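You operate a simulated robot arm through the tools that you are given. There is no shell and no other tool. Be economical: measure what you need, move in short steps, check, and stop when the job is done.

Carry out the task below with a simulated robot arm. There is one attempt and no reset: what you move stays moved.

Task
Latch the blue sprung clamp in the jig, wind its wing bolt tight and stand it in the green tray.
Fine: wind it to its stop while the orange lever holds the clamp; turn the lever back; leave the other clamps alone. Set down upright: what you pick out.

Only the result counts: the job must be done as asked and must still hold three seconds after the hand-in. Knocking over, shifting, dropping, spilling or breaking anything else fails it.

Robot
A 6-joint arm with a two-finger gripper, fixed in place. Base frame: the origin is at the foot of the arm, x ahead of it, y to its left, z up. Readings come in m, rad, newtons and seconds.
Its first joint turns from -2.897 to 2.897 rad. Payload 2.45 kg.
The tool frame sits at the grasp point between the pads (the TCP): z along the fingers, y along the line on which they close. The tips reach 0.02 m beyond it. The gripper opens to 0.14 m. The gripper's body begins 0.168 m behind the TCP.
Orientation is that of the tool frame in the base frame, as a unit quaternion [w, x, y, z]. With the fingers straight down and closing along the base's y, the tool's x points along the base's -x, its y along +y and its z along -z.

Tools
- The arm moves only by the tool arm_command. Its argument "moves" is a list that holds one entry, the list of rows, each a list of 7 numbers: the shift along the base's x, y, z in units of 250 mm (1.0 is 250 mm), then the turn, a rotation vector about the base's x, y, z in units of 45 degrees (1.0 is 45 degrees), then the finger opening in mm, from 0 to 140. In form: [[[tx, ty, tz, wx, wy, wz, fingers], ...]]. A call has 1 to 20 rows; each row is the pose to reach, as a shift and turn from the pose commanded when the call began. A call with a number of a shift or a turn outside -1 to 1 is refused whole. Each row takes 0.2 s and may step no farther than 0.05 m and 0.15 rad from the row before; otherwise, or with a gripper value out of range, the whole call is refused. A pose out of reach is approached as far as the arm can. The call stops where the force on the tool passes 40 N (or 10 N more than at its start, if that is more) or the arm is blocked; 0.2 s more then pass. Each finger travels about 0.045 m/s and halts on what it meets, pressing with about 41 N; the grip force reading is that of the motor and also rises with nothing between the fingers. The clock runs only during rows and for 0.2 s after the last one: add rows that repeat a pose to give the fingers time. It gives the time, the measured TCP pose, the force on the tool (base axes), the opening and the grip force at its end, in the units of the frame above (readings bear some noise), with the torque about the TCP (base axes, N m) and any sound that the robot's microphone picked up.
- Cameras (640 x 400 px; columns grow to the right, rows downward): "scene" is fixed at [0.0532, -0.5, 1.4815]; the picture's right is [0.80, -0.60, 0.00], its down [-0.17, -0.22, -0.96] and it looks along [0.57, 0.77, -0.28] (base axes); focal length 325 px, centre (320, 200). "wrist" rides on the gripper at [0.078, 0.011, -0.209] in the tool frame; the picture's right is [-0.14, 0.99, 0.00], its down [-0.92, -0.13, -0.37] and it looks along [-0.37, -0.05, 0.93] (tool axes); focal length 280 px, centre (320, 200). There is no depth. A picture from a camera that has moved, and an enlarged one, comes with that camera's place and axes in the base frame and with its lens.
- snapshot(camera): a new picture of that camera. It takes no simulated time.
- zoom(camera, box): a new picture of the part [left, top, right, bottom] of that camera's present view, enlarged. It takes no simulated time.
- job_done(): hands the job in; it is judged then, once.

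Go step by step. Nothing tells you positions but the pictures and the camera data: compare them with the known pose of the tool, close in by small moves and look again before you grip or let go. The budget is 120 turns and 64 pictures, counting those below and the enlarged ones. Unless the task says otherwise, let go and move clear before handing in, and close with one line.

The tools are called after "Emit:" by a JSON object that holds its "fn" and its "kwargs". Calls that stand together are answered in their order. arm_command: Moves the arm, as the interface text tells. Its arguments: {"type":"object","properties":{"moves":{"type":"array","items":{"type":"array","items":{"type":"array","items":{"type":"number"}}}}},"required":["moves"]} The other tools are called the same way: snapshot (camera) takes a picture; zoom (camera, box) takes an enlarged picture of a part of a camera's view; job_done () hands the job in.

At the start:

```text
time: 0.0
ee_pos: [0.7248, 0.1182, 1.2192]
orientation: [0.001, 0.001, 1.0, 0.0]
wrist_force: [-0.2, 0.2, 0.1]
moment: [0.02, 0.02, -0.01]
opening: 0.14
grasp_force: 0.1
```

scene: 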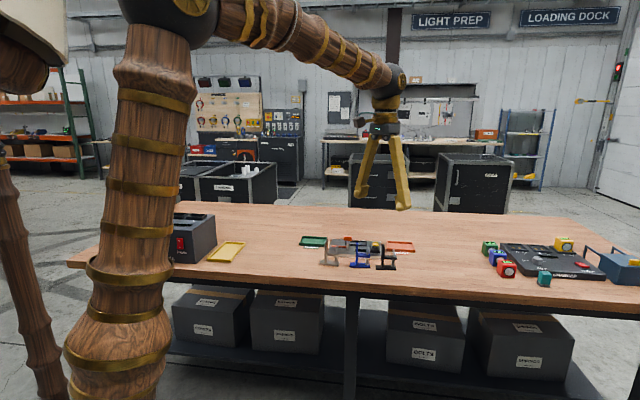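
wrist: 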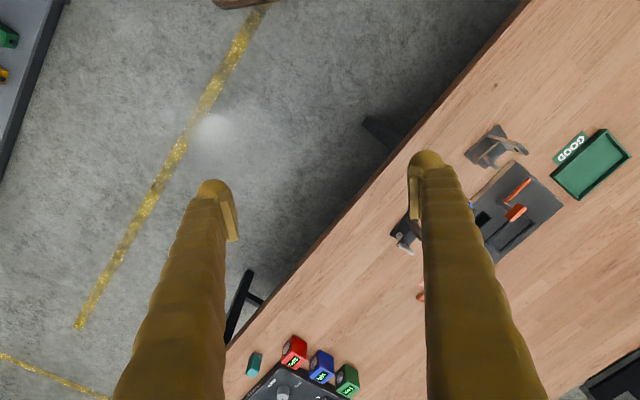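

I see a bench with a jig, clamps and trays near the middle of the scene picture. I'll zoom in to identify the parts.

Emit:
{"fn": "zoom", "kwargs": {"camera": "scene", "box": [290, 225, 430, 280]}}

Emit:
{"fn": "zoom", "kwargs": {"camera": "wrist", "box": [380, 100, 640, 320]}}

```text
4.57 times, centred on (360, 252) of scene
camera zoom: at [0.0532, -0.5, 1.4815], right [0.8, -0.6, 0.0], down [-0.17, -0.22, -0.96], along [0.57, 0.77, -0.28], focal length 1485 px, centre (137, -40)
```

zoom: 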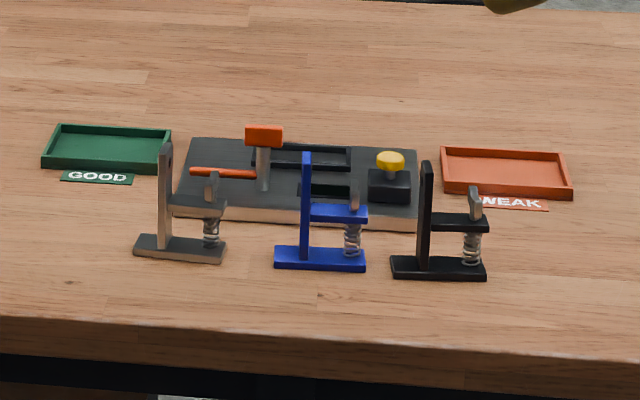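

```text
1.82 times, centred on (510, 210) of wrist
camera zoom: at [0.6467, 0.1286, 1.4296], right [0.14, 0.99, 0.0], down [0.92, -0.13, 0.37], along [0.37, -0.05, -0.93], focal length 510 px, centre (-26, 182)
```

zoom: 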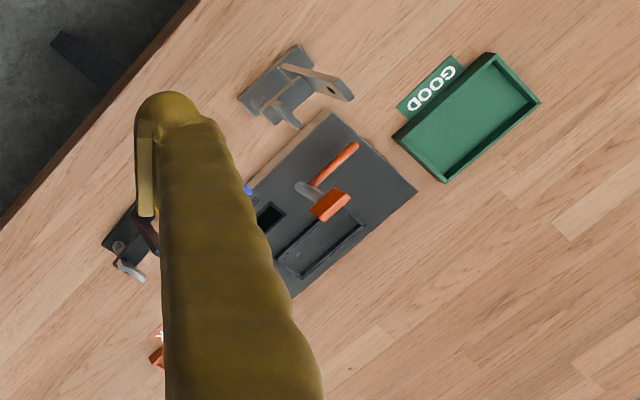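

The work is laid out along a line turned about -45° from x, with the blue clamp near (0.86, 0.33). I'll move above it, turn the tool to match and look.

Emit:
{"fn": "arm_command", "kwargs": {"moves": [[[-0.05, 0.08, 0, 0, 0, 0.16, 140], [-0.1, 0.2, 0, 0, 0, 0.32, 140], [-0.15, 0.32, 0, 0, 0, 0.48, 140], [-0.2, 0.44, 0, 0, 0, 0.64, 140], [-0.25, 0.56, 0, 0, 0, 0.8, 140], [-0.25, 0.68, 0, 0, 0, 0.96, 140], [-0.25, 0.8, 0, 0, 0, 1.0, 140], [-0.25, 0.88, 0, 0, 0, 1.0, 140]]]}}

Emit:
{"fn": "snapshot", "kwargs": {"camera": "wrist"}}

```text
time: 1.8
ee_pos: [0.6636, 0.3346, 1.2181]
orientation: [0.0, -0.383, 0.924, 0.0]
wrist_force: [0.3, 0.3, 0.1]
moment: [0.0, -0.03, 0.0]
opening: 0.1402
grasp_force: 0.0
```

```text
59 pictures are left
camera wrist: at [0.6013, 0.2888, 1.4293], right [-0.6, 0.8, 0.0], down [0.74, 0.56, 0.37], along [0.29, 0.22, -0.93], focal length 280 px, centre (320, 200)
```

wrist: 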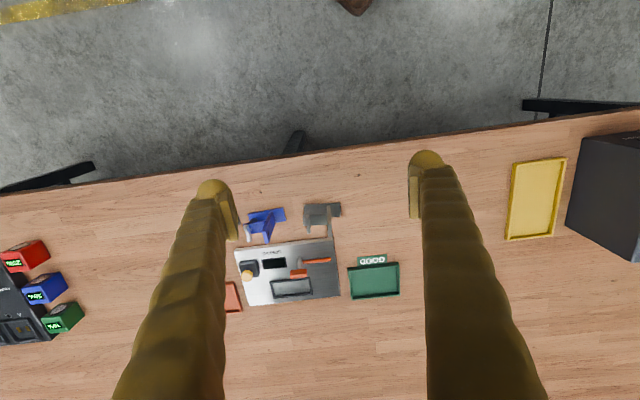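

The layout is clear now: jig with the lever, yellow piece and slots, blue clamp on the near side. I'll move closer to get detail and parallax.

Emit:
{"fn": "arm_command", "kwargs": {"moves": [[[0.06, 0.0, -0.15, 0, 0, -0.0, 140], [0.12, 0.0, -0.3, 0, 0, 0, 140], [0.18, 0.0, -0.45, 0, 0, 0, 140], [0.24, 0.0, -0.6, 0, 0, 0, 140], [0.3, 0.0, -0.65, 0, 0, 0, 140], [0.36, 0.0, -0.65, 0, 0, 0, 140]]]}}

Emit:
{"fn": "snapshot", "kwargs": {"camera": "wrist"}}

```text
time: 3.2
ee_pos: [0.7529, 0.3367, 1.0591]
orientation: [0.001, -0.383, 0.924, 0.001]
wrist_force: [0.3, -0.7, 0.1]
moment: [0.01, -0.01, 0.01]
opening: 0.1401
grasp_force: 0.1
```

```text
58 pictures are left
camera wrist: at [0.6896, 0.29, 1.2682], right [-0.6, 0.8, 0.0], down [0.74, 0.56, 0.37], along [0.29, 0.22, -0.93], focal length 280 px, centre (320, 200)
```

wrist: 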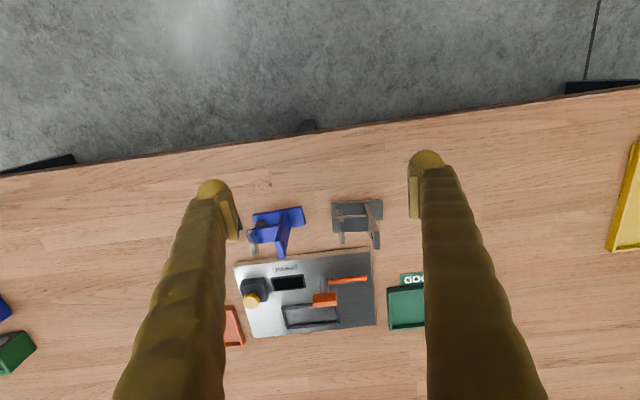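

Emit:
{"fn": "zoom", "kwargs": {"camera": "wrist", "box": [220, 180, 440, 350]}}

Emit:
{"fn": "zoom", "kwargs": {"camera": "scene", "box": [310, 230, 410, 275]}}

```text
2.35 times, centred on (330, 265) of wrist
camera zoom: at [0.6896, 0.29, 1.2682], right [-0.6, 0.8, 0.0], down [0.74, 0.56, 0.37], along [0.29, 0.22, -0.93], focal length 660 px, centre (296, 47)
```

zoom: 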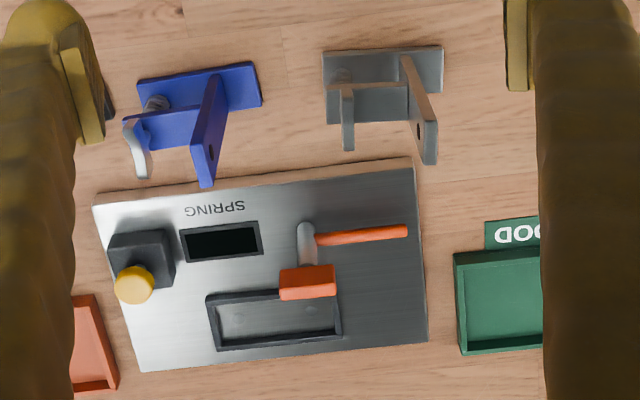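

```text
6.40 times, centred on (360, 252) of scene
camera zoom: at [0.0532, -0.5, 1.4815], right [0.8, -0.6, 0.0], down [-0.17, -0.22, -0.96], along [0.57, 0.77, -0.28], focal length 2079 px, centre (64, -136)
```

zoom: 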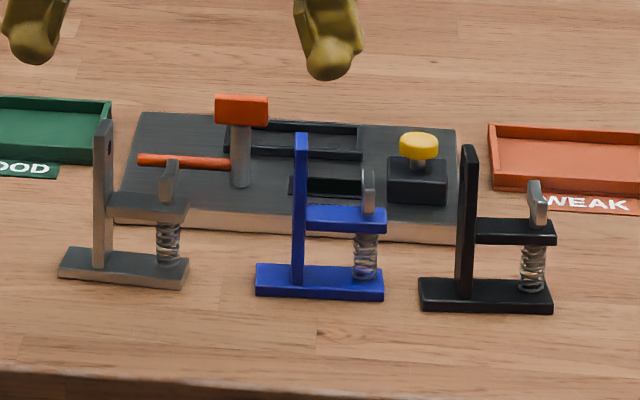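

The lever is a post with an orange block on top and an orange bar low down, and the framed nest lies on the far side of it. I'll check how far out the arm reaches at this height, then take another view from there.

Emit:
{"fn": "arm_command", "kwargs": {"moves": [[[0.1, 0.08, 0, 0, 0, 0, 140], [0.2, 0.16, 0, 0, 0, 0, 140], [0.3, 0.24, 0, 0, 0, 0, 140], [0.4, 0.3, 0, 0, 0, 0, 140], [0.5, 0.36, 0, 0, 0, 0, 140], [0.6, 0.42, 0, 0, 0, 0, 140], [0.7, 0.48, 0, 0, 0, 0, 140], [0.8, 0.53, 0, 0, 0, 0, 140], [0.8, 0.53, 0, 0, 0, 0, 140]]]}}

Emit:
{"fn": "snapshot", "kwargs": {"camera": "wrist"}}

Emit:
{"fn": "snapshot", "kwargs": {"camera": "scene"}}

```text
time: 5.2
ee_pos: [0.9522, 0.4682, 1.0565]
orientation: [0.0, -0.382, 0.924, -0.001]
wrist_force: [0.1, 0.4, -0.2]
moment: [-0.02, 0.02, 0.01]
opening: 0.1399
grasp_force: 0.2
```

```text
55 pictures are left
camera wrist: at [0.8903, 0.4217, 1.2667], right [-0.6, 0.8, 0.0], down [0.74, 0.56, 0.37], along [0.29, 0.22, -0.93], focal length 280 px, centre (320, 200)
```

wrist: 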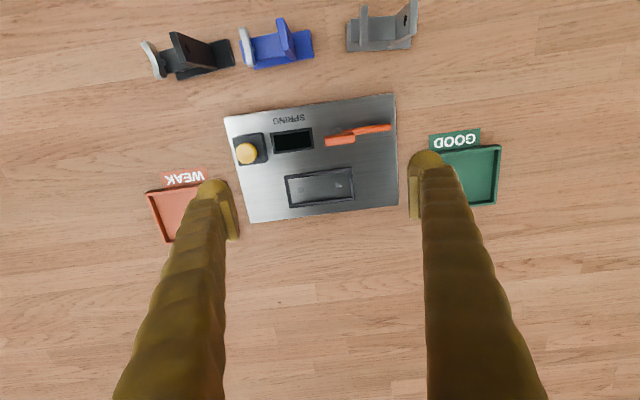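

```text
54 pictures are left
```

scene: 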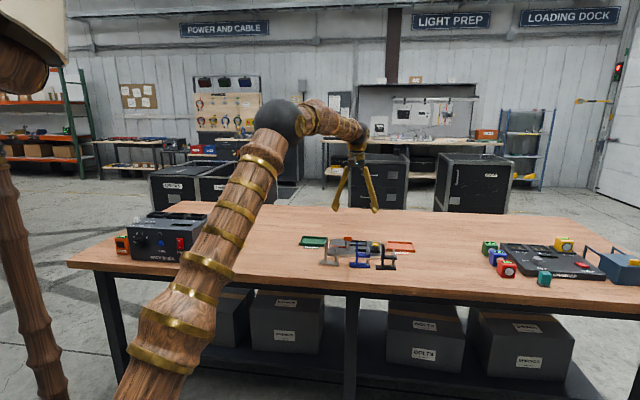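

The arm reaches this spot fine. I'll zoom in here to triangulate with the previous view.

Emit:
{"fn": "zoom", "kwargs": {"camera": "wrist", "box": [215, 0, 435, 138]}}

Emit:
{"fn": "zoom", "kwargs": {"camera": "wrist", "box": [215, 90, 415, 225]}}

```text
2.90 times, centred on (325, 69) of wrist
camera zoom: at [0.8903, 0.4217, 1.2667], right [-0.6, 0.8, 0.0], down [0.74, 0.56, 0.37], along [0.29, 0.22, -0.93], focal length 813 px, centre (306, 580)
```

zoom: 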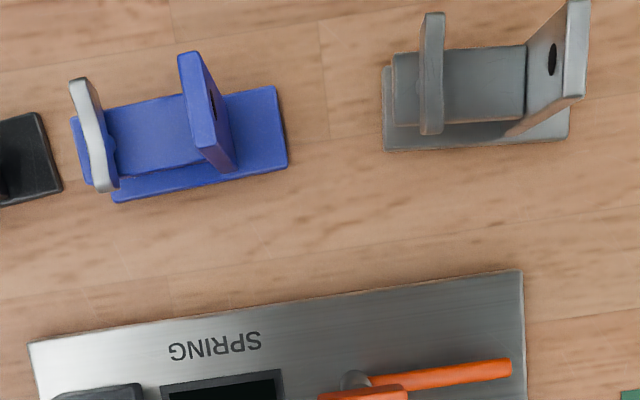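

```text
2.96 times, centred on (315, 158) of wrist
camera zoom: at [0.8903, 0.4217, 1.2667], right [-0.6, 0.8, 0.0], down [0.74, 0.56, 0.37], along [0.29, 0.22, -0.93], focal length 831 px, centre (335, 326)
```

zoom: 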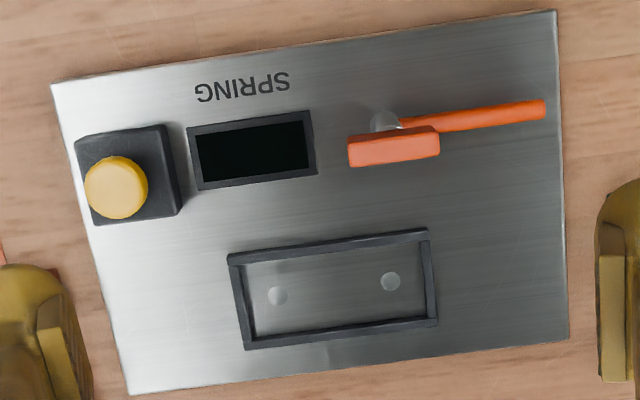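

I've triangulated: jig top z≈0.88, blue foot centre ≈(0.884, 0.355) turned about 2.7°, its upright at ≈(0.874, 0.365) with top z≈0.96. I'll move above the upright with a narrow opening and check.

Emit:
{"fn": "arm_command", "kwargs": {"moves": [[[-0.07, -0.1, 0, 0, 0, 0.06, 120], [-0.15, -0.2, 0, 0, 0, 0.06, 100], [-0.23, -0.3, 0, 0, 0, 0.06, 80], [-0.3136, -0.4128, 0, 0, 0, 0.06, 60], [-0.3136, -0.4128, 0, 0, 0, 0.06, 40], [-0.3136, -0.4128, -0.08, 0, 0, 0.06, 32], [-0.3136, -0.4128, -0.16, 0, 0, 0.06, 32], [-0.3136, -0.4128, -0.16, 0, 0, 0.06, 32]]]}}

Emit:
{"fn": "snapshot", "kwargs": {"camera": "wrist"}}

Emit:
{"fn": "zoom", "kwargs": {"camera": "scene", "box": [310, 210, 410, 275]}}

```text
time: 7.0
ee_pos: [0.8725, 0.3664, 1.0145]
orientation: [0.0, -0.404, 0.915, -0.001]
wrist_force: [0.3, -0.5, -0.7]
moment: [0.02, 0.02, 0.01]
opening: 0.0323
grasp_force: 0.1
```

```text
51 pictures are left
camera wrist: at [0.812, 0.317, 1.2246], right [-0.64, 0.77, 0.0], down [0.71, 0.59, 0.37], along [0.28, 0.24, -0.93], focal length 280 px, centre (320, 200)
```

wrist: 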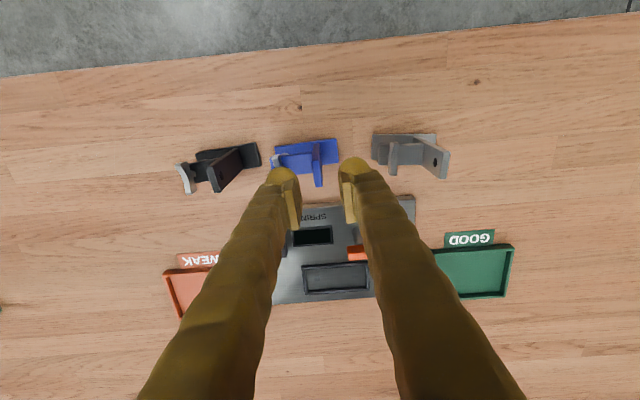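

```text
6.15 times, centred on (360, 242) of scene
camera zoom: at [0.0532, -0.5, 1.4815], right [0.8, -0.6, 0.0], down [-0.17, -0.22, -0.96], along [0.57, 0.77, -0.28], focal length 1999 px, centre (74, -62)
```

zoom: 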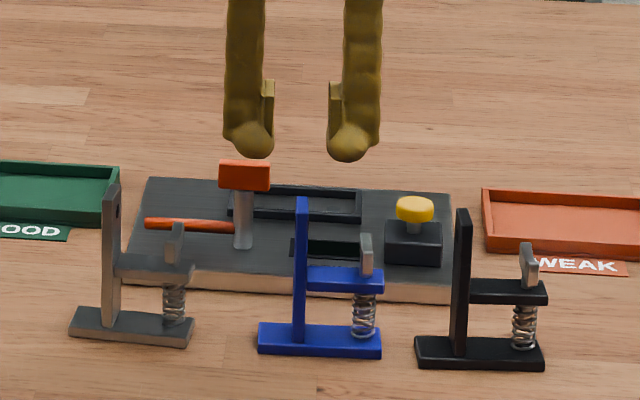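

Laterally the upright is centred between the fingers in the scene view. One zoom to check it along the other axis.

Emit:
{"fn": "zoom", "kwargs": {"camera": "wrist", "box": [250, 120, 390, 220]}}

```text
4.00 times, centred on (320, 170) of wrist
camera zoom: at [0.812, 0.317, 1.2246], right [-0.64, 0.77, 0.0], down [0.71, 0.59, 0.37], along [0.28, 0.24, -0.93], focal length 1122 px, centre (320, 320)
```

zoom: 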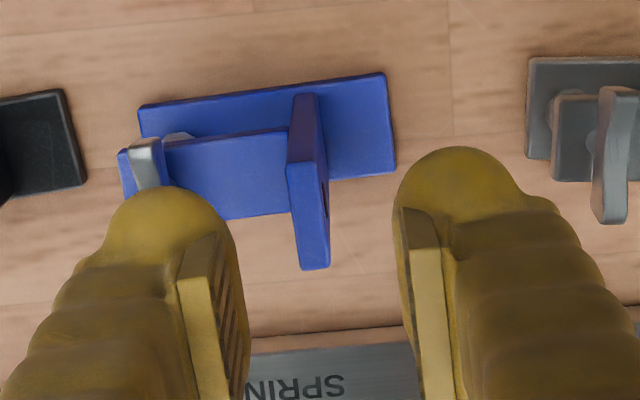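

The upright is only about 2 mm off and the angle matches. I'll descend onto it with a small correction and close.

Emit:
{"fn": "arm_command", "kwargs": {"moves": [[[0.005, -0.006, -0.1, 0, 0, 0, 32], [0.005, -0.006, -0.2, 0, 0, 0, 32], [0.005, -0.006, -0.275, 0, 0, 0, 32], [0.005, -0.006, -0.275, 0, 0, 0, 32], [0.005, -0.006, -0.275, 0, 0, 0, 14], [0.005, -0.006, -0.275, 0, 0, 0, 0], [0.005, -0.006, -0.275, 0, 0, 0, 0], [0.005, -0.006, -0.275, 0, 0, 0, 0]]]}}

Emit:
{"fn": "zoom", "kwargs": {"camera": "scene", "box": [310, 210, 410, 275]}}

```text
time: 8.8
ee_pos: [0.8754, 0.3651, 0.9462]
orientation: [0.0, -0.404, 0.915, 0.0]
wrist_force: [-1.0, 0.2, 0.0]
moment: [0.02, 0.02, -0.02]
opening: 0.0072
grasp_force: 35.4
```

```text
6.15 times, centred on (360, 242) of scene
camera zoom: at [0.0532, -0.5, 1.4815], right [0.8, -0.6, 0.0], down [-0.17, -0.22, -0.96], along [0.57, 0.77, -0.28], focal length 1999 px, centre (74, -62)
```

zoom: 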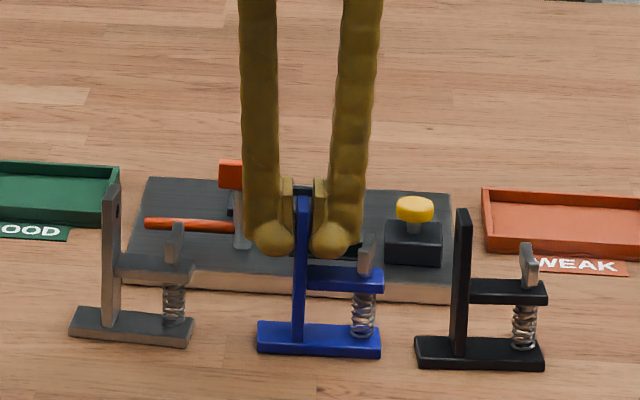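

It's gripped (7 mm). I'll lift it clear and carry it above the nest, estimated at (0.997, 0.501).

Emit:
{"fn": "arm_command", "kwargs": {"moves": [[[0, 0, 0.1, 0, 0, 0, 0], [0, 0, 0.25, 0, 0, 0, 0], [0, 0, 0.4, 0, 0, 0, 0], [0, 0, 0.52, 0, 0, 0, 0], [0.06, 0.08, 0.52, 0, 0, -0.03, 0], [0.14, 0.18, 0.52, 0, 0, -0.06, 0], [0.22, 0.28, 0.52, 0, 0, -0.06, 0], [0.3, 0.38, 0.52, 0, 0, -0.06, 0], [0.37, 0.48, 0.52, 0, 0, -0.06, 0], [0.4492, 0.582, 0.52, 0, 0, -0.06, 0], [0.4492, 0.582, 0.52, 0, 0, -0.06, 0]]]}}

Emit:
{"fn": "snapshot", "kwargs": {"camera": "wrist"}}

Emit:
{"fn": "zoom", "kwargs": {"camera": "scene", "box": [310, 200, 410, 275]}}

```text
time: 11.2
ee_pos: [0.9842, 0.5097, 1.0767]
orientation: [0.0, -0.383, 0.924, 0.0]
wrist_force: [-0.1, 0.6, -2.6]
moment: [0.02, 0.0, 0.02]
opening: 0.0068
grasp_force: 34.9
```

```text
47 pictures are left
camera wrist: at [0.923, 0.4633, 1.2881], right [-0.6, 0.8, 0.0], down [0.74, 0.56, 0.37], along [0.29, 0.22, -0.93], focal length 280 px, centre (320, 200)
```

wrist: 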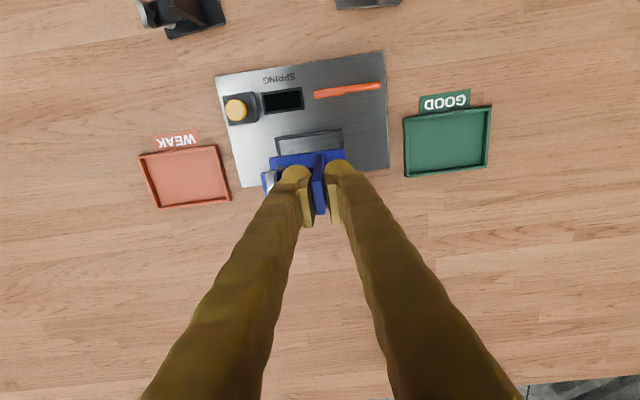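

```text
5.33 times, centred on (360, 238) of scene
camera zoom: at [0.0532, -0.5, 1.4815], right [0.8, -0.6, 0.0], down [-0.17, -0.22, -0.96], along [0.57, 0.77, -0.28], focal length 1733 px, centre (107, 0)
```

zoom: 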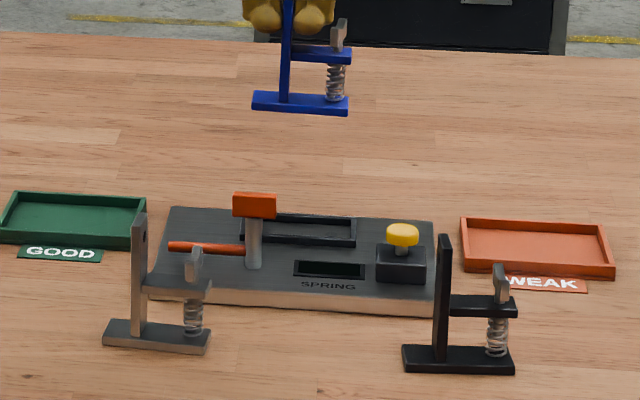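

It hangs upright and level. I'll zoom in to compare the foot with the nest.

Emit:
{"fn": "zoom", "kwargs": {"camera": "wrist", "box": [205, 45, 405, 220]}}

```text
2.29 times, centred on (305, 132) of wrist
camera zoom: at [0.923, 0.4633, 1.2881], right [-0.6, 0.8, 0.0], down [0.74, 0.56, 0.37], along [0.29, 0.22, -0.93], focal length 641 px, centre (354, 354)
```

zoom: 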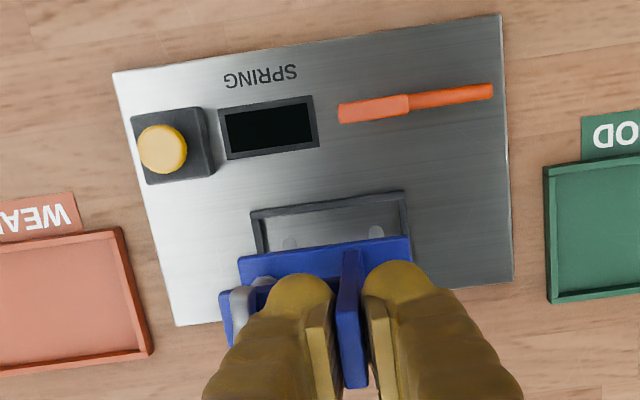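

From two views the nest centre is ≈(0.997, 0.502) and the foot centre now ≈(0.992, 0.501). I'll correct by (4.5, 1.3) mm, lower to just above the nest and look.

Emit:
{"fn": "arm_command", "kwargs": {"moves": [[[0.018, 0.005, 0, 0, 0, 0, 0], [0.018, 0.005, -0.1, 0, 0, 0, 0], [0.018, 0.005, -0.2, 0, 0, 0, 0], [0.018, 0.005, -0.28, 0, 0, 0, 0], [0.018, 0.005, -0.35, 0, 0, 0, 0], [0.018, 0.005, -0.35, 0, 0, 0, 0]]]}}

Emit:
{"fn": "zoom", "kwargs": {"camera": "wrist", "box": [220, 80, 420, 220]}}

Emit:
{"fn": "zoom", "kwargs": {"camera": "scene", "box": [320, 215, 400, 265]}}

```text
time: 12.6
ee_pos: [0.9906, 0.5127, 0.9886]
orientation: [-0.001, -0.383, 0.924, 0.0]
wrist_force: [0.5, 0.5, -2.2]
moment: [0.03, -0.01, -0.01]
opening: 0.0068
grasp_force: 35.5
```

```text
2.86 times, centred on (320, 150) of wrist
camera zoom: at [0.9284, 0.465, 1.1999], right [-0.6, 0.8, 0.0], down [0.74, 0.56, 0.37], along [0.29, 0.22, -0.93], focal length 801 px, centre (320, 343)
```

zoom: 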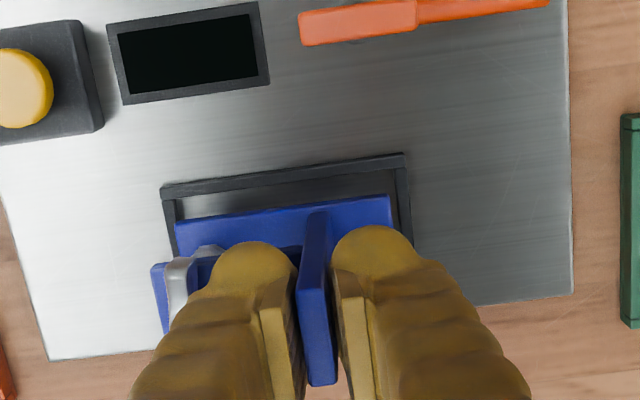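

```text
8.00 times, centred on (360, 240) of scene
camera zoom: at [0.0532, -0.5, 1.4815], right [0.8, -0.6, 0.0], down [-0.17, -0.22, -0.96], along [0.57, 0.77, -0.28], focal length 2599 px, centre (0, -120)
```

zoom: 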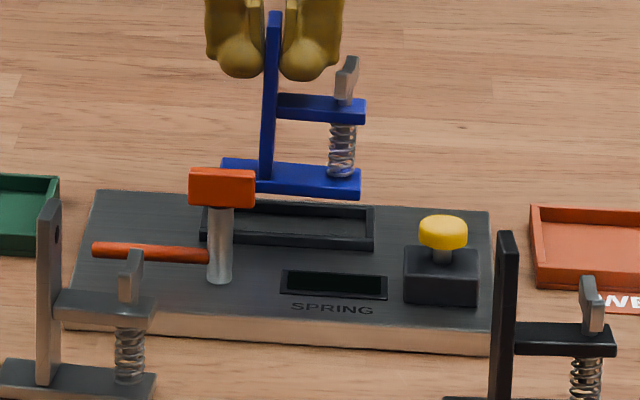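

Foot and nest now agree to about a millimetre. I'll lower gently and check the force.

Emit:
{"fn": "arm_command", "kwargs": {"moves": [[[0, 0, -0.03, 0, 0, 0, 0], [0, 0, -0.05, 0, 0, 0, 0], [0, 0, -0.07, 0, 0, 0, 0], [0, 0, -0.08, 0, 0, 0, 0], [0, 0, -0.09, 0, 0, 0, 0]]]}}

Emit:
{"fn": "zoom", "kwargs": {"camera": "scene", "box": [320, 215, 400, 265]}}

```text
time: 13.8
ee_pos: [0.991, 0.5098, 0.9662]
orientation: [0.0, -0.383, 0.924, -0.001]
wrist_force: [0.0, -0.4, -2.6]
moment: [0.02, 0.01, -0.01]
opening: 0.0071
grasp_force: 34.8
```

```text
8.00 times, centred on (360, 240) of scene
camera zoom: at [0.0532, -0.5, 1.4815], right [0.8, -0.6, 0.0], down [-0.17, -0.22, -0.96], along [0.57, 0.77, -0.28], focal length 2599 px, centre (0, -120)
```

zoom: 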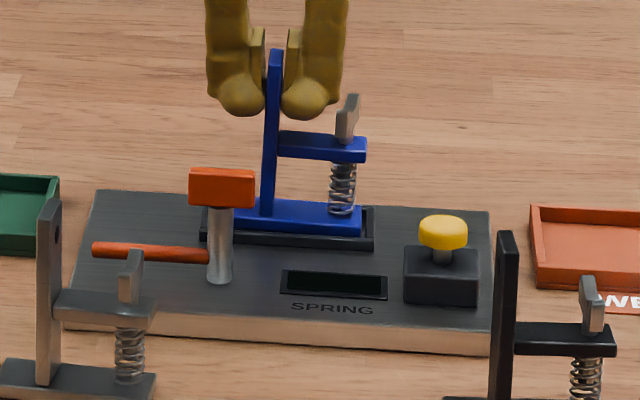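

No contact yet and it is entering the nest well. I'll go a little lower.

Emit:
{"fn": "arm_command", "kwargs": {"moves": [[[0, 0, -0.008, 0, 0, 0, 0], [0, 0, -0.016, 0, 0, 0, 0], [0, 0, -0.022, 0, 0, 0, 0]]]}}

```text
time: 14.6
ee_pos: [0.9908, 0.5114, 0.9625]
orientation: [0.0, -0.383, 0.924, -0.001]
wrist_force: [-1.0, 1.5, 3.4]
moment: [-0.06, 0.06, 0.03]
opening: 0.0068
grasp_force: 35.3
```

The force has changed sign, so the foot is touching something. I'll check whether it is seated inside the walls.

Emit:
{"fn": "zoom", "kwargs": {"camera": "wrist", "box": [240, 100, 400, 220]}}

Emit:
{"fn": "zoom", "kwargs": {"camera": "scene", "box": [335, 225, 375, 250]}}

```text
3.33 times, centred on (320, 160) of wrist
camera zoom: at [0.9288, 0.4648, 1.1725], right [-0.6, 0.8, 0.0], down [0.74, 0.56, 0.37], along [0.29, 0.22, -0.93], focal length 935 px, centre (320, 333)
```

zoom: 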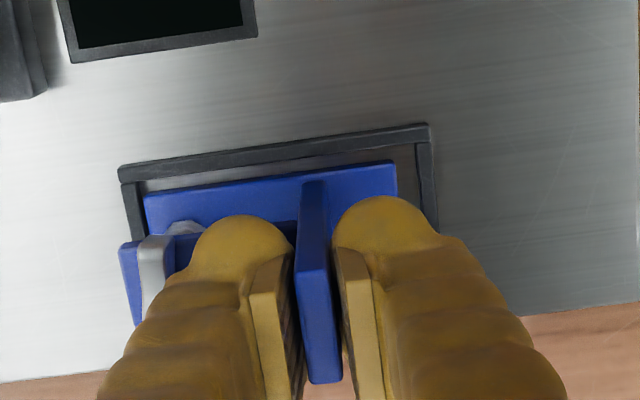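

```text
16.00 times, centred on (355, 238) of scene
camera zoom: at [0.0532, -0.5, 1.4815], right [0.8, -0.6, 0.0], down [-0.17, -0.22, -0.96], along [0.57, 0.77, -0.28], focal length 5198 px, centre (-240, -400)
```

zoom: 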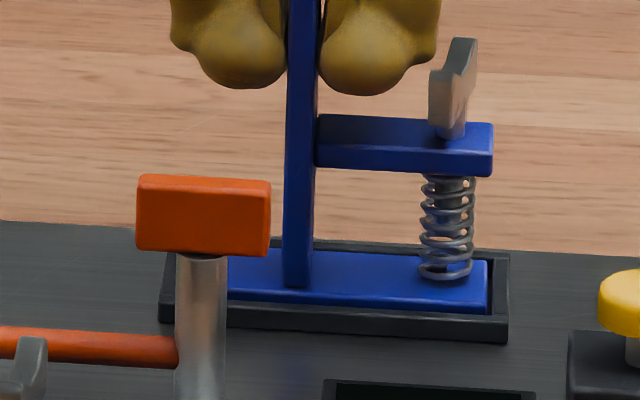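

It's seated inside the walls. I'll release gently and rise.

Emit:
{"fn": "arm_command", "kwargs": {"moves": [[[0, 0, 0.004, 0, 0, 0, 12], [0, 0, 0.004, 0, 0, 0, 24], [0, 0, 0.004, 0, 0, 0, 30], [0, 0, 0.1, 0, 0, 0, 30], [0, 0, 0.25, 0, 0, 0, 30], [0, 0, 0.4, 0, 0, 0, 30], [0, 0, 0.45, 0, 0, 0, 30]]]}}

Emit:
{"fn": "zoom", "kwargs": {"camera": "wrist", "box": [200, 50, 420, 220]}}

Emit:
{"fn": "zoom", "kwargs": {"camera": "scene", "box": [320, 215, 400, 265]}}

```text
time: 16.2
ee_pos: [0.9885, 0.5116, 1.0743]
orientation: [0.0, -0.383, 0.924, 0.0]
wrist_force: [-0.2, -0.2, -0.2]
moment: [-0.02, 0.04, -0.01]
opening: 0.03
grasp_force: 0.0
```

```text
2.35 times, centred on (310, 135) of wrist
camera zoom: at [0.9261, 0.4652, 1.2854], right [-0.6, 0.8, 0.0], down [0.74, 0.56, 0.37], along [0.29, 0.22, -0.93], focal length 660 px, centre (344, 353)
```

zoom: 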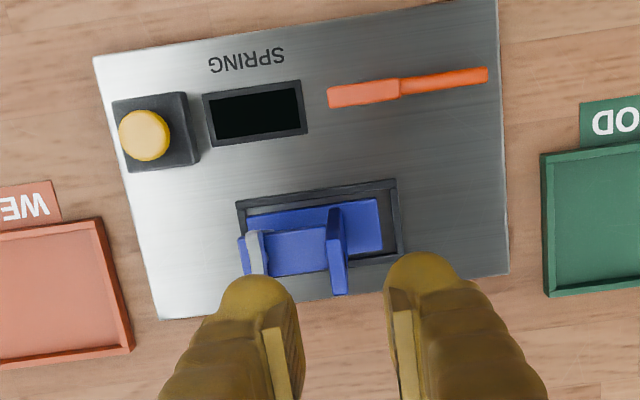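

```text
8.00 times, centred on (360, 240) of scene
camera zoom: at [0.0532, -0.5, 1.4815], right [0.8, -0.6, 0.0], down [-0.17, -0.22, -0.96], along [0.57, 0.77, -0.28], focal length 2599 px, centre (0, -120)
```

zoom: 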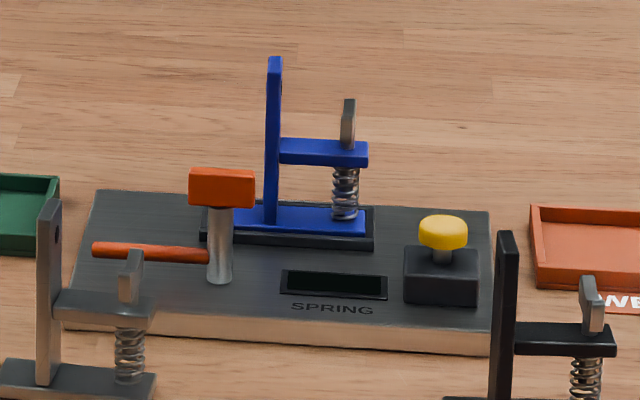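

The clamp stands in the nest. Next is the lever: its block is at ≈(0.921, 0.4745), z 0.918–0.938. I'll turn the tool +90° to straddle its thin side.

Emit:
{"fn": "arm_command", "kwargs": {"moves": [[[-0.05, -0.03, 0.02, 0, 0, 0.18, 40], [-0.1, -0.06, 0.02, 0, 0, 0.36, 40], [-0.15, -0.09, 0.02, 0, 0, 0.54, 40], [-0.2, -0.12, 0.02, 0, 0, 0.72, 40], [-0.25, -0.14, 0.02, 0, 0, 0.9, 40], [-0.269, -0.148, 0.02, 0, 0, 1.0, 40]]]}}

Emit:
{"fn": "arm_command", "kwargs": {"moves": [[[0, 0, 0, 0, 0, 0.18, 40], [0, 0, 0, 0, 0, 0.36, 40], [0, 0, 0, 0, 0, 0.54, 40], [0, 0, 0, 0, 0, 0.72, 40], [0, 0, 0, 0, 0, 0.9, 40], [0, 0, 0, 0, 0, 1.0, 40]]]}}

Emit:
{"fn": "snapshot", "kwargs": {"camera": "wrist"}}

```text
time: 17.6
ee_pos: [0.9252, 0.4746, 1.0806]
orientation: [0.0, 0.708, -0.706, 0.0]
wrist_force: [0.6, -1.0, -1.4]
moment: [-0.01, 0.03, -0.02]
opening: 0.04
grasp_force: 0.0
```

```text
time: 19.0
ee_pos: [0.9251, 0.4757, 1.0808]
orientation: [0.0, 0.924, -0.382, 0.0]
wrist_force: [-0.6, 0.6, 1.5]
moment: [0.03, 0.0, -0.01]
opening: 0.04
grasp_force: 0.0
```

```text
37 pictures are left
camera wrist: at [0.9733, 0.4133, 1.2903], right [-0.8, -0.6, 0.0], down [-0.56, 0.74, 0.37], along [-0.22, 0.29, -0.93], focal length 280 px, centre (320, 200)
```

wrist: 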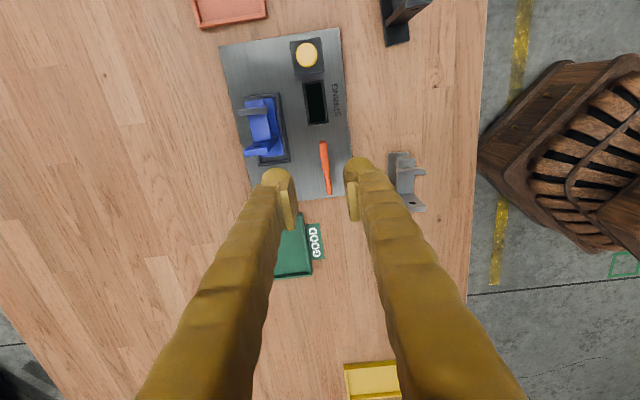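

Emit:
{"fn": "zoom", "kwargs": {"camera": "wrist", "box": [260, 90, 390, 220]}}

```text
3.08 times, centred on (325, 155) of wrist
camera zoom: at [0.9733, 0.4133, 1.2903], right [-0.8, -0.6, 0.0], down [-0.56, 0.74, 0.37], along [-0.22, 0.29, -0.93], focal length 863 px, centre (305, 338)
```

zoom: 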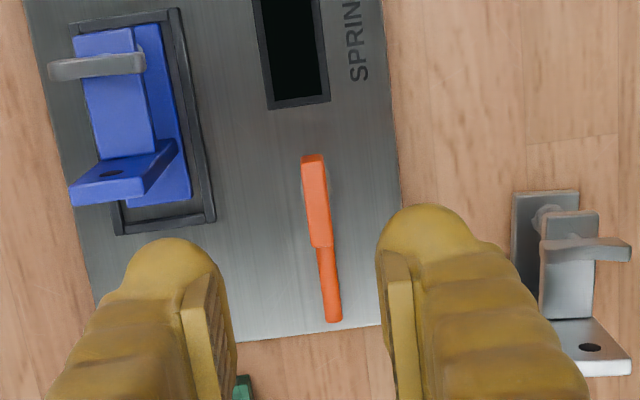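

The block measures (0.921, 0.474) from here. I'll shift about 4 mm and descend around it.

Emit:
{"fn": "arm_command", "kwargs": {"moves": [[[-0.016, -0.009, -0.1, 0, 0, 0, 40], [-0.016, -0.009, -0.25, 0, 0, 0, 40], [-0.016, -0.009, -0.4, 0, 0, 0, 40], [-0.016, -0.009, -0.52, 0, 0, 0, 40], [-0.016, -0.009, -0.605, 0, 0, 0, 40], [-0.016, -0.009, -0.605, 0, 0, 0, 40]]]}}

Emit:
{"fn": "zoom", "kwargs": {"camera": "wrist", "box": [240, 90, 400, 220]}}

Emit:
{"fn": "zoom", "kwargs": {"camera": "scene", "box": [320, 215, 400, 265]}}

```text
time: 20.4
ee_pos: [0.9204, 0.474, 0.9259]
orientation: [0.0, 0.924, -0.383, 0.0]
wrist_force: [0.3, -0.7, 0.4]
moment: [0.02, -0.02, -0.01]
opening: 0.0399
grasp_force: 0.0
```

```text
3.08 times, centred on (320, 155) of wrist
camera zoom: at [0.9673, 0.4122, 1.1366], right [-0.8, -0.6, 0.0], down [-0.56, 0.74, 0.37], along [-0.22, 0.29, -0.93], focal length 863 px, centre (320, 338)
```

zoom: 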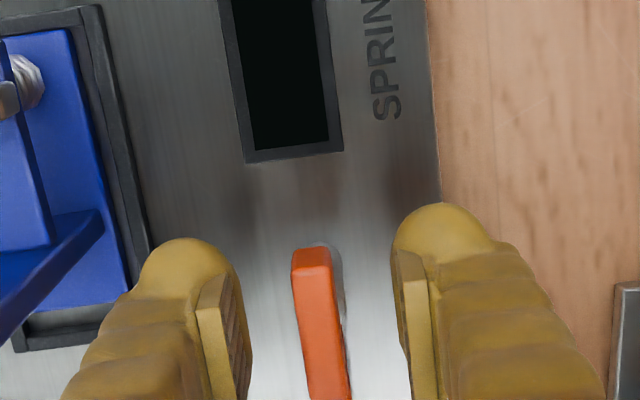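

```text
8.00 times, centred on (360, 240) of scene
camera zoom: at [0.0532, -0.5, 1.4815], right [0.8, -0.6, 0.0], down [-0.17, -0.22, -0.96], along [0.57, 0.77, -0.28], focal length 2599 px, centre (0, -120)
```

zoom: 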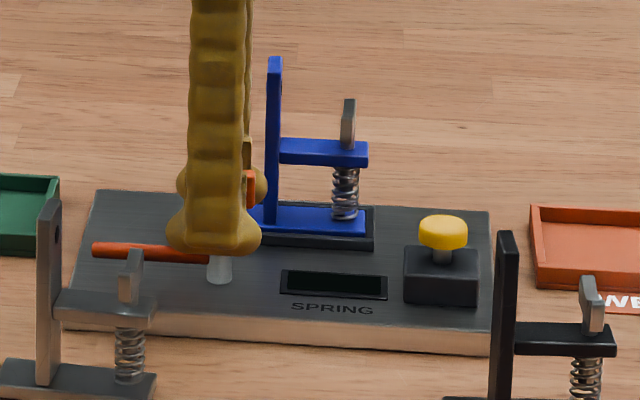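

The block sits centred between the fingers. I'll close and turn it clockwise 45° first.

Emit:
{"fn": "arm_command", "kwargs": {"moves": [[[0, 0, 0, 0, 0, 0, 20], [0, 0, 0, 0, 0, 0, 0], [0, 0, 0, 0, 0, 0, 0], [0, 0, 0, 0, 0, 0, 0], [0, 0, 0, 0, 0, -0.15, 0], [0, 0, 0, 0, 0, -0.3, 0], [0, 0, 0, 0, 0, -0.45, 0], [0, 0, 0, 0, 0, -0.6, 0], [0, 0, 0, 0, 0, -0.75, 0], [0, 0, 0, 0, 0, -0.9, 0], [0, 0, 0, 0, 0, -1.0, 0]]]}}

Emit:
{"fn": "zoom", "kwargs": {"camera": "scene", "box": [320, 215, 400, 265]}}

```text
time: 22.8
ee_pos: [0.9196, 0.4728, 0.928]
orientation: [-0.001, -0.706, 0.708, 0.0]
wrist_force: [-7.4, 16.5, -24.4]
moment: [0.2, 0.04, 0.03]
opening: 0.0129
grasp_force: 39.8
```

```text
8.00 times, centred on (360, 240) of scene
camera zoom: at [0.0532, -0.5, 1.4815], right [0.8, -0.6, 0.0], down [-0.17, -0.22, -0.96], along [0.57, 0.77, -0.28], focal length 2599 px, centre (0, -120)
```

zoom: 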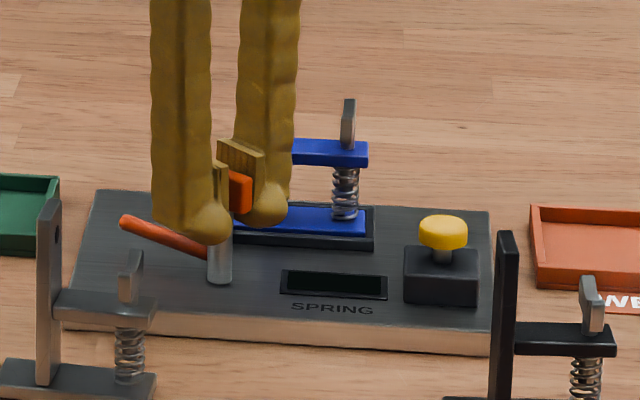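

The bar is turning, with some side load. I'll relax towards the load first.

Emit:
{"fn": "arm_command", "kwargs": {"moves": [[[-0.002, 0.005, -0.006, 0, 0, 0, 0], [-0.002, 0.005, -0.006, 0, 0, 0, 0]]]}}

```text
time: 23.4
ee_pos: [0.9197, 0.4716, 0.9264]
orientation: [0.001, 0.707, -0.707, 0.0]
wrist_force: [-8.0, 0.8, -3.4]
moment: [-0.2, 0.1, 0.01]
opening: 0.0125
grasp_force: 39.6
```

Load is nearly gone. I'll turn the remaining 45°.

Emit:
{"fn": "arm_command", "kwargs": {"moves": [[[-0.002, 0, 0, 0, 0, -0.15, 0], [-0.002, 0, 0, 0, 0, -0.3, 0], [-0.002, 0, 0, 0, 0, -0.45, 0], [-0.002, 0, 0, 0, 0, -0.6, 0], [-0.002, 0, 0, 0, 0, -0.75, 0], [-0.002, 0, 0, 0, 0, -0.9, 0], [-0.002, 0, 0, 0, 0, -1.0, 0]]]}}

Emit:
{"fn": "zoom", "kwargs": {"camera": "scene", "box": [320, 215, 400, 265]}}

Emit:
{"fn": "zoom", "kwargs": {"camera": "wrist", "box": [220, 120, 420, 400]}}

```text
time: 25.0
ee_pos: [0.9198, 0.4739, 0.928]
orientation: [0.0, -0.382, 0.924, 0.0]
wrist_force: [22.0, -21.9, -4.6]
moment: [-0.29, -0.08, -0.04]
opening: 0.0129
grasp_force: 38.9
```

```text
8.00 times, centred on (360, 240) of scene
camera zoom: at [0.0532, -0.5, 1.4815], right [0.8, -0.6, 0.0], down [-0.17, -0.22, -0.96], along [0.57, 0.77, -0.28], focal length 2599 px, centre (0, -120)
```

zoom: 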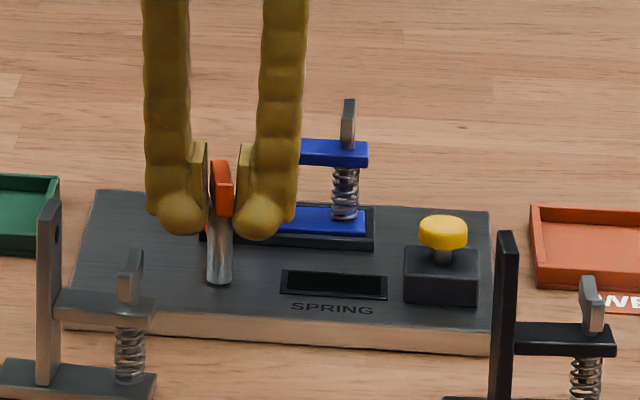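

```text
1.43 times, centred on (320, 260) of wrist
camera zoom: at [0.8572, 0.4261, 1.1377], right [-0.6, 0.8, 0.0], down [0.74, 0.56, 0.37], along [0.3, 0.22, -0.93], focal length 401 px, centre (320, 114)
```

zoom: 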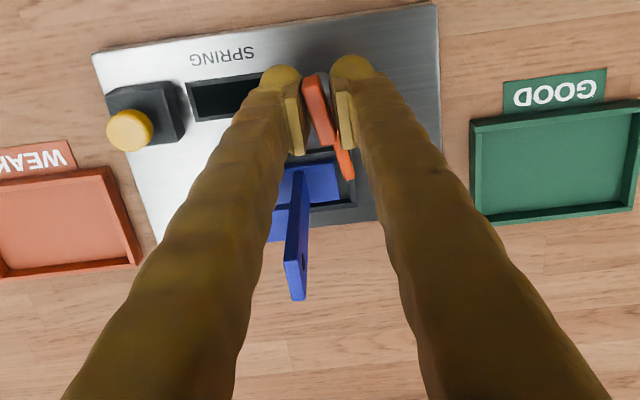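

The lever is almost around, with a side load towards (+x, −y). I'll relax that and look closely at the bar.

Emit:
{"fn": "arm_command", "kwargs": {"moves": [[[0.006, -0.006, 0, 0, 0, 0, 0], [0.006, -0.006, 0, 0, 0, 0, 0]]]}}

Emit:
{"fn": "zoom", "kwargs": {"camera": "wrist", "box": [270, 150, 370, 250]}}

```text
time: 25.6
ee_pos: [0.9206, 0.4722, 0.9266]
orientation: [-0.001, -0.383, 0.924, 0.001]
wrist_force: [6.0, -8.8, 0.1]
moment: [-0.04, -0.09, -0.01]
opening: 0.0127
grasp_force: 39.5
```

```text
4.00 times, centred on (320, 200) of wrist
camera zoom: at [0.8576, 0.4258, 1.1378], right [-0.6, 0.8, 0.0], down [0.74, 0.56, 0.37], along [0.29, 0.22, -0.93], focal length 1122 px, centre (320, 200)
```

zoom: 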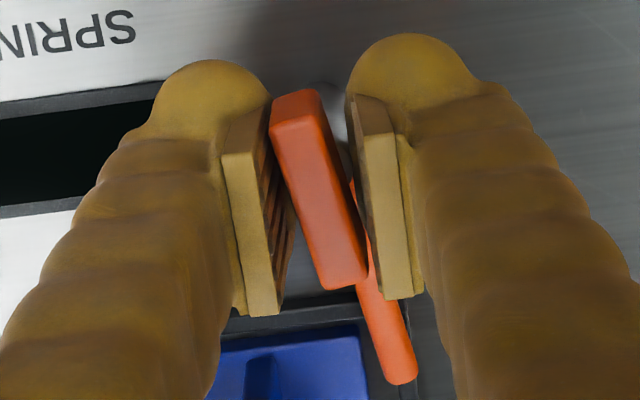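

The lever still trails the fingers by about 10–12° and the bar is just short of the foot. I'll turn further clockwise and watch for a stop.

Emit:
{"fn": "arm_command", "kwargs": {"moves": [[[0, 0, 0, 0, 0, -0.1, 0], [0, 0, 0, 0, 0, -0.2, 0], [0, 0, 0, 0, 0, -0.3, 0]]]}}

Emit:
{"fn": "zoom", "kwargs": {"camera": "wrist", "box": [270, 150, 370, 250]}}

```text
time: 26.4
ee_pos: [0.9199, 0.4727, 0.928]
orientation: [0.0, -0.271, 0.962, 0.001]
wrist_force: [-8.0, -0.2, 3.4]
moment: [-0.07, 0.13, 1.21]
opening: 0.013
grasp_force: 39.8
```

```text
4.00 times, centred on (320, 200) of wrist
camera zoom: at [0.8485, 0.442, 1.1375], right [-0.4, 0.92, 0.0], down [0.85, 0.37, 0.37], along [0.34, 0.15, -0.93], focal length 1122 px, centre (320, 200)
```

zoom: 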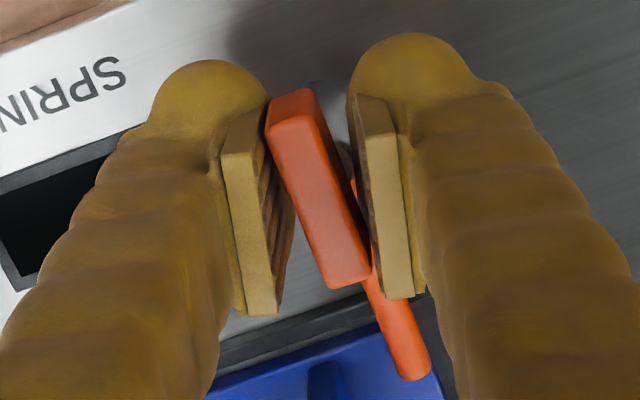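

The torque jumped to 1.2 N·m, which looks like the lever's stop, and the bar is over the foot. I'll push slightly more to confirm.

Emit:
{"fn": "arm_command", "kwargs": {"moves": [[[0, 0, 0, 0, 0, -0.06, 0], [0, 0, 0, 0, 0, -0.12, 0]]]}}

Emit:
{"fn": "zoom", "kwargs": {"camera": "scene", "box": [335, 225, 375, 250]}}

```text
time: 27.0
ee_pos: [0.9211, 0.4722, 0.9268]
orientation: [0.001, -0.226, 0.974, -0.001]
wrist_force: [-6.3, 11.5, 3.3]
moment: [0.04, -0.1, 1.74]
opening: 0.0158
grasp_force: 42.7
```

```text
16.00 times, centred on (355, 238) of scene
camera zoom: at [0.0532, -0.5, 1.4815], right [0.8, -0.6, 0.0], down [-0.17, -0.22, -0.96], along [0.57, 0.77, -0.28], focal length 5198 px, centre (-240, -400)
```

zoom: 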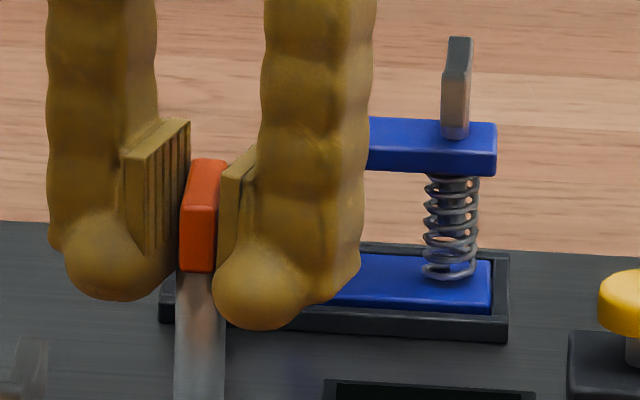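

It's at its stop (fingers begin to slip). I'll release, rise and inspect.

Emit:
{"fn": "arm_command", "kwargs": {"moves": [[[0, 0, 0, 0, 0, 0.05, 15], [0, 0, 0, 0, 0, 0.05, 30], [0, 0, 0, 0, 0, 0.05, 40], [0, 0, 0.1, 0, 0, 0.05, 40], [0, 0, 0.25, 0, 0, 0.1, 40], [0, 0, 0.4, 0, 0, 0.25, 40], [0, 0, 0.55, 0, 0, 0.42, 40], [0, 0, 0.6, 0, 0, 0.42, 40]]]}}

Emit:
{"fn": "snapshot", "kwargs": {"camera": "wrist"}}

Emit:
{"fn": "zoom", "kwargs": {"camera": "scene", "box": [335, 225, 375, 250]}}

```text
time: 28.8
ee_pos: [0.9216, 0.4714, 1.0763]
orientation: [-0.001, -0.383, 0.924, 0.0]
wrist_force: [0.4, 0.3, -0.7]
moment: [0.02, 0.02, -0.01]
opening: 0.0397
grasp_force: 0.0
```

```text
27 pictures are left
camera wrist: at [0.8585, 0.4248, 1.2874], right [-0.6, 0.8, 0.0], down [0.74, 0.56, 0.37], along [0.29, 0.22, -0.93], focal length 280 px, centre (320, 200)
```

wrist: 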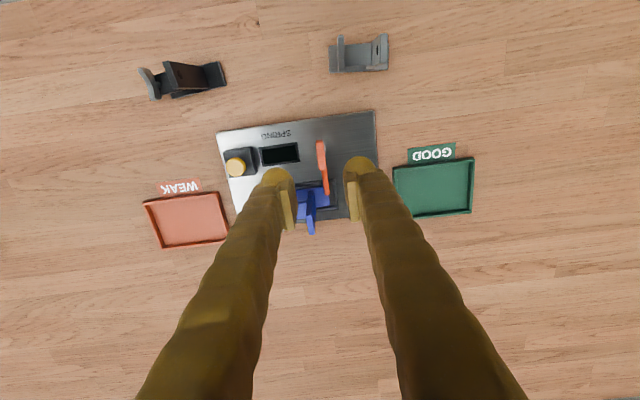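

```text
16.00 times, centred on (355, 238) of scene
camera zoom: at [0.0532, -0.5, 1.4815], right [0.8, -0.6, 0.0], down [-0.17, -0.22, -0.96], along [0.57, 0.77, -0.28], focal length 5198 px, centre (-240, -400)
```

zoom: 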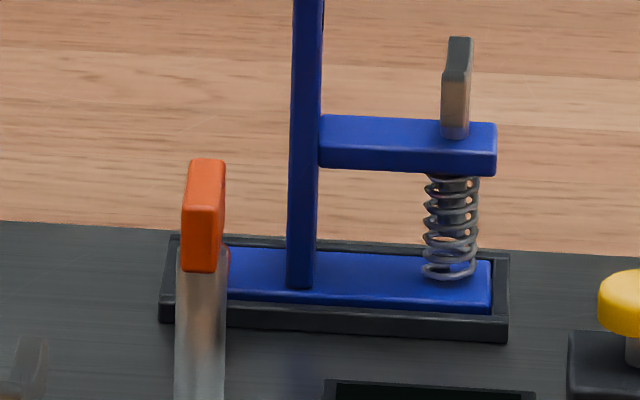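

The lever now holds the foot at its stop. The wing bolt is at ≈(1.020, 0.479), z 0.930–0.955, its blade lying along the away direction. I'll move above it and look.

Emit:
{"fn": "arm_command", "kwargs": {"moves": [[[0.1, 0.007, 0, 0, 0, 0, 30], [0.2, 0.014, 0, 0, 0, 0, 25], [0.3, 0.02, 0, 0, 0, 0, 20], [0.395, 0.029, 0, 0, 0, 0, 20], [0.395, 0.029, -0.12, 0, 0, 0, 20], [0.395, 0.029, -0.24, 0, 0, 0, 20], [0.395, 0.029, -0.24, 0, 0, 0, 20]]]}}

Emit:
{"fn": "zoom", "kwargs": {"camera": "wrist", "box": [240, 110, 400, 220]}}

Emit:
{"fn": "zoom", "kwargs": {"camera": "scene", "box": [335, 215, 375, 240]}}

```text
time: 30.4
ee_pos: [1.0199, 0.4801, 1.0149]
orientation: [0.0, -0.383, 0.924, 0.0]
wrist_force: [-0.4, 0.2, 0.1]
moment: [-0.01, 0.0, 0.01]
opening: 0.0199
grasp_force: 0.1
```

```text
3.64 times, centred on (320, 165) of wrist
camera zoom: at [0.9582, 0.4329, 1.2244], right [-0.6, 0.8, 0.0], down [0.74, 0.56, 0.37], along [0.29, 0.22, -0.93], focal length 1020 px, centre (320, 327)
```

zoom: 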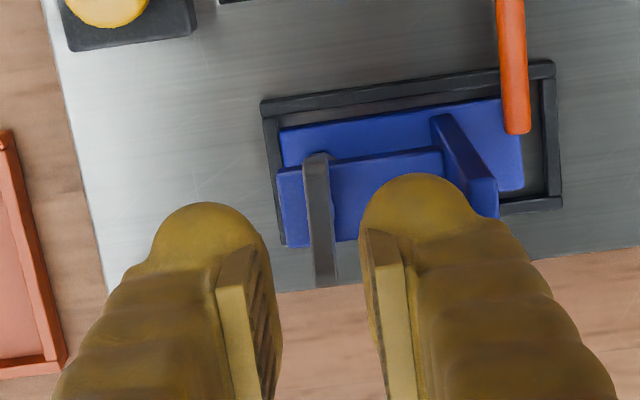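

```text
16.00 times, centred on (355, 228) of scene
camera zoom: at [0.0532, -0.5, 1.4815], right [0.8, -0.6, 0.0], down [-0.17, -0.22, -0.96], along [0.57, 0.77, -0.28], focal length 5198 px, centre (-240, -240)
```

zoom: 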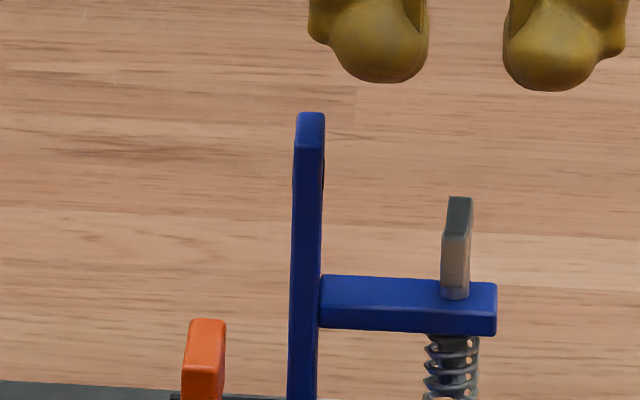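

The wing blade is centred between the fingers within 2 mm. I'll descend with the tips just above the clamp's arm and close.

Emit:
{"fn": "arm_command", "kwargs": {"moves": [[[-0.004, -0.004, -0.1, 0, 0, 0, 20], [-0.004, -0.004, -0.18, 0, 0, 0, 20], [-0.004, -0.004, -0.232, 0, 0, 0, 20], [-0.004, -0.004, -0.232, 0, 0, 0, 20]]]}}

Emit:
{"fn": "zoom", "kwargs": {"camera": "scene", "box": [335, 215, 375, 240]}}

```text
time: 31.4
ee_pos: [1.0194, 0.479, 0.9579]
orientation: [-0.001, -0.383, 0.924, 0.0]
wrist_force: [-0.6, 0.2, 0.7]
moment: [0.01, 0.02, 0.03]
opening: 0.0201
grasp_force: 0.1
```

```text
16.00 times, centred on (355, 228) of scene
camera zoom: at [0.0532, -0.5, 1.4815], right [0.8, -0.6, 0.0], down [-0.17, -0.22, -0.96], along [0.57, 0.77, -0.28], focal length 5198 px, centre (-240, -240)
```

zoom: 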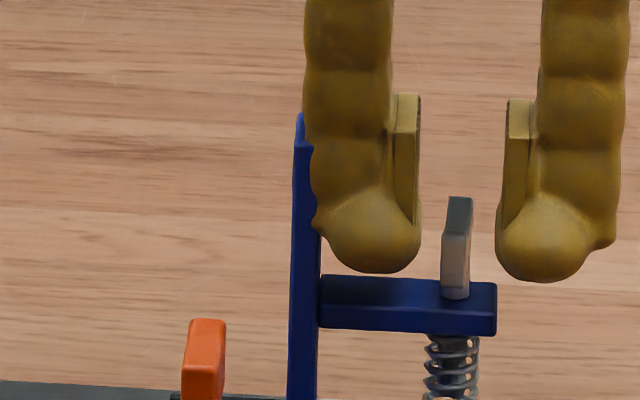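

The fingers straddle the blade without touching anything. I'll close and wind clockwise 45°, watching the torque.

Emit:
{"fn": "arm_command", "kwargs": {"moves": [[[0, 0, 0, 0, 0, 0, 10], [0, 0, 0, 0, 0, 0, 0], [0, 0, 0, 0, 0, 0, 0], [0, 0, 0, 0, 0, -0.15, 0], [0, 0, 0, 0, 0, -0.3, 0], [0, 0, 0, 0, 0, -0.45, 0], [0, 0, 0, 0, 0, -0.6, 0], [0, 0, 0, 0, 0, -0.75, 0], [0, 0, 0, 0, 0, -0.9, 0], [0, 0, 0, 0, 0, -1.0, 0]]]}}

Emit:
{"fn": "zoom", "kwargs": {"camera": "scene", "box": [335, 215, 375, 240]}}

```text
time: 33.6
ee_pos: [1.0197, 0.4789, 0.9596]
orientation: [0.001, 0.0, 1.0, 0.0]
wrist_force: [-5.0, 4.4, -3.7]
moment: [0.06, 0.03, 0.04]
opening: 0.006
grasp_force: 34.7
```

```text
16.00 times, centred on (355, 228) of scene
camera zoom: at [0.0532, -0.5, 1.4815], right [0.8, -0.6, 0.0], down [-0.17, -0.22, -0.96], along [0.57, 0.77, -0.28], focal length 5198 px, centre (-240, -240)
```

zoom: 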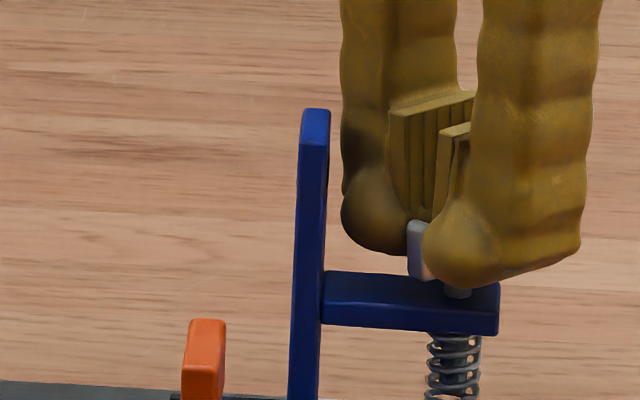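

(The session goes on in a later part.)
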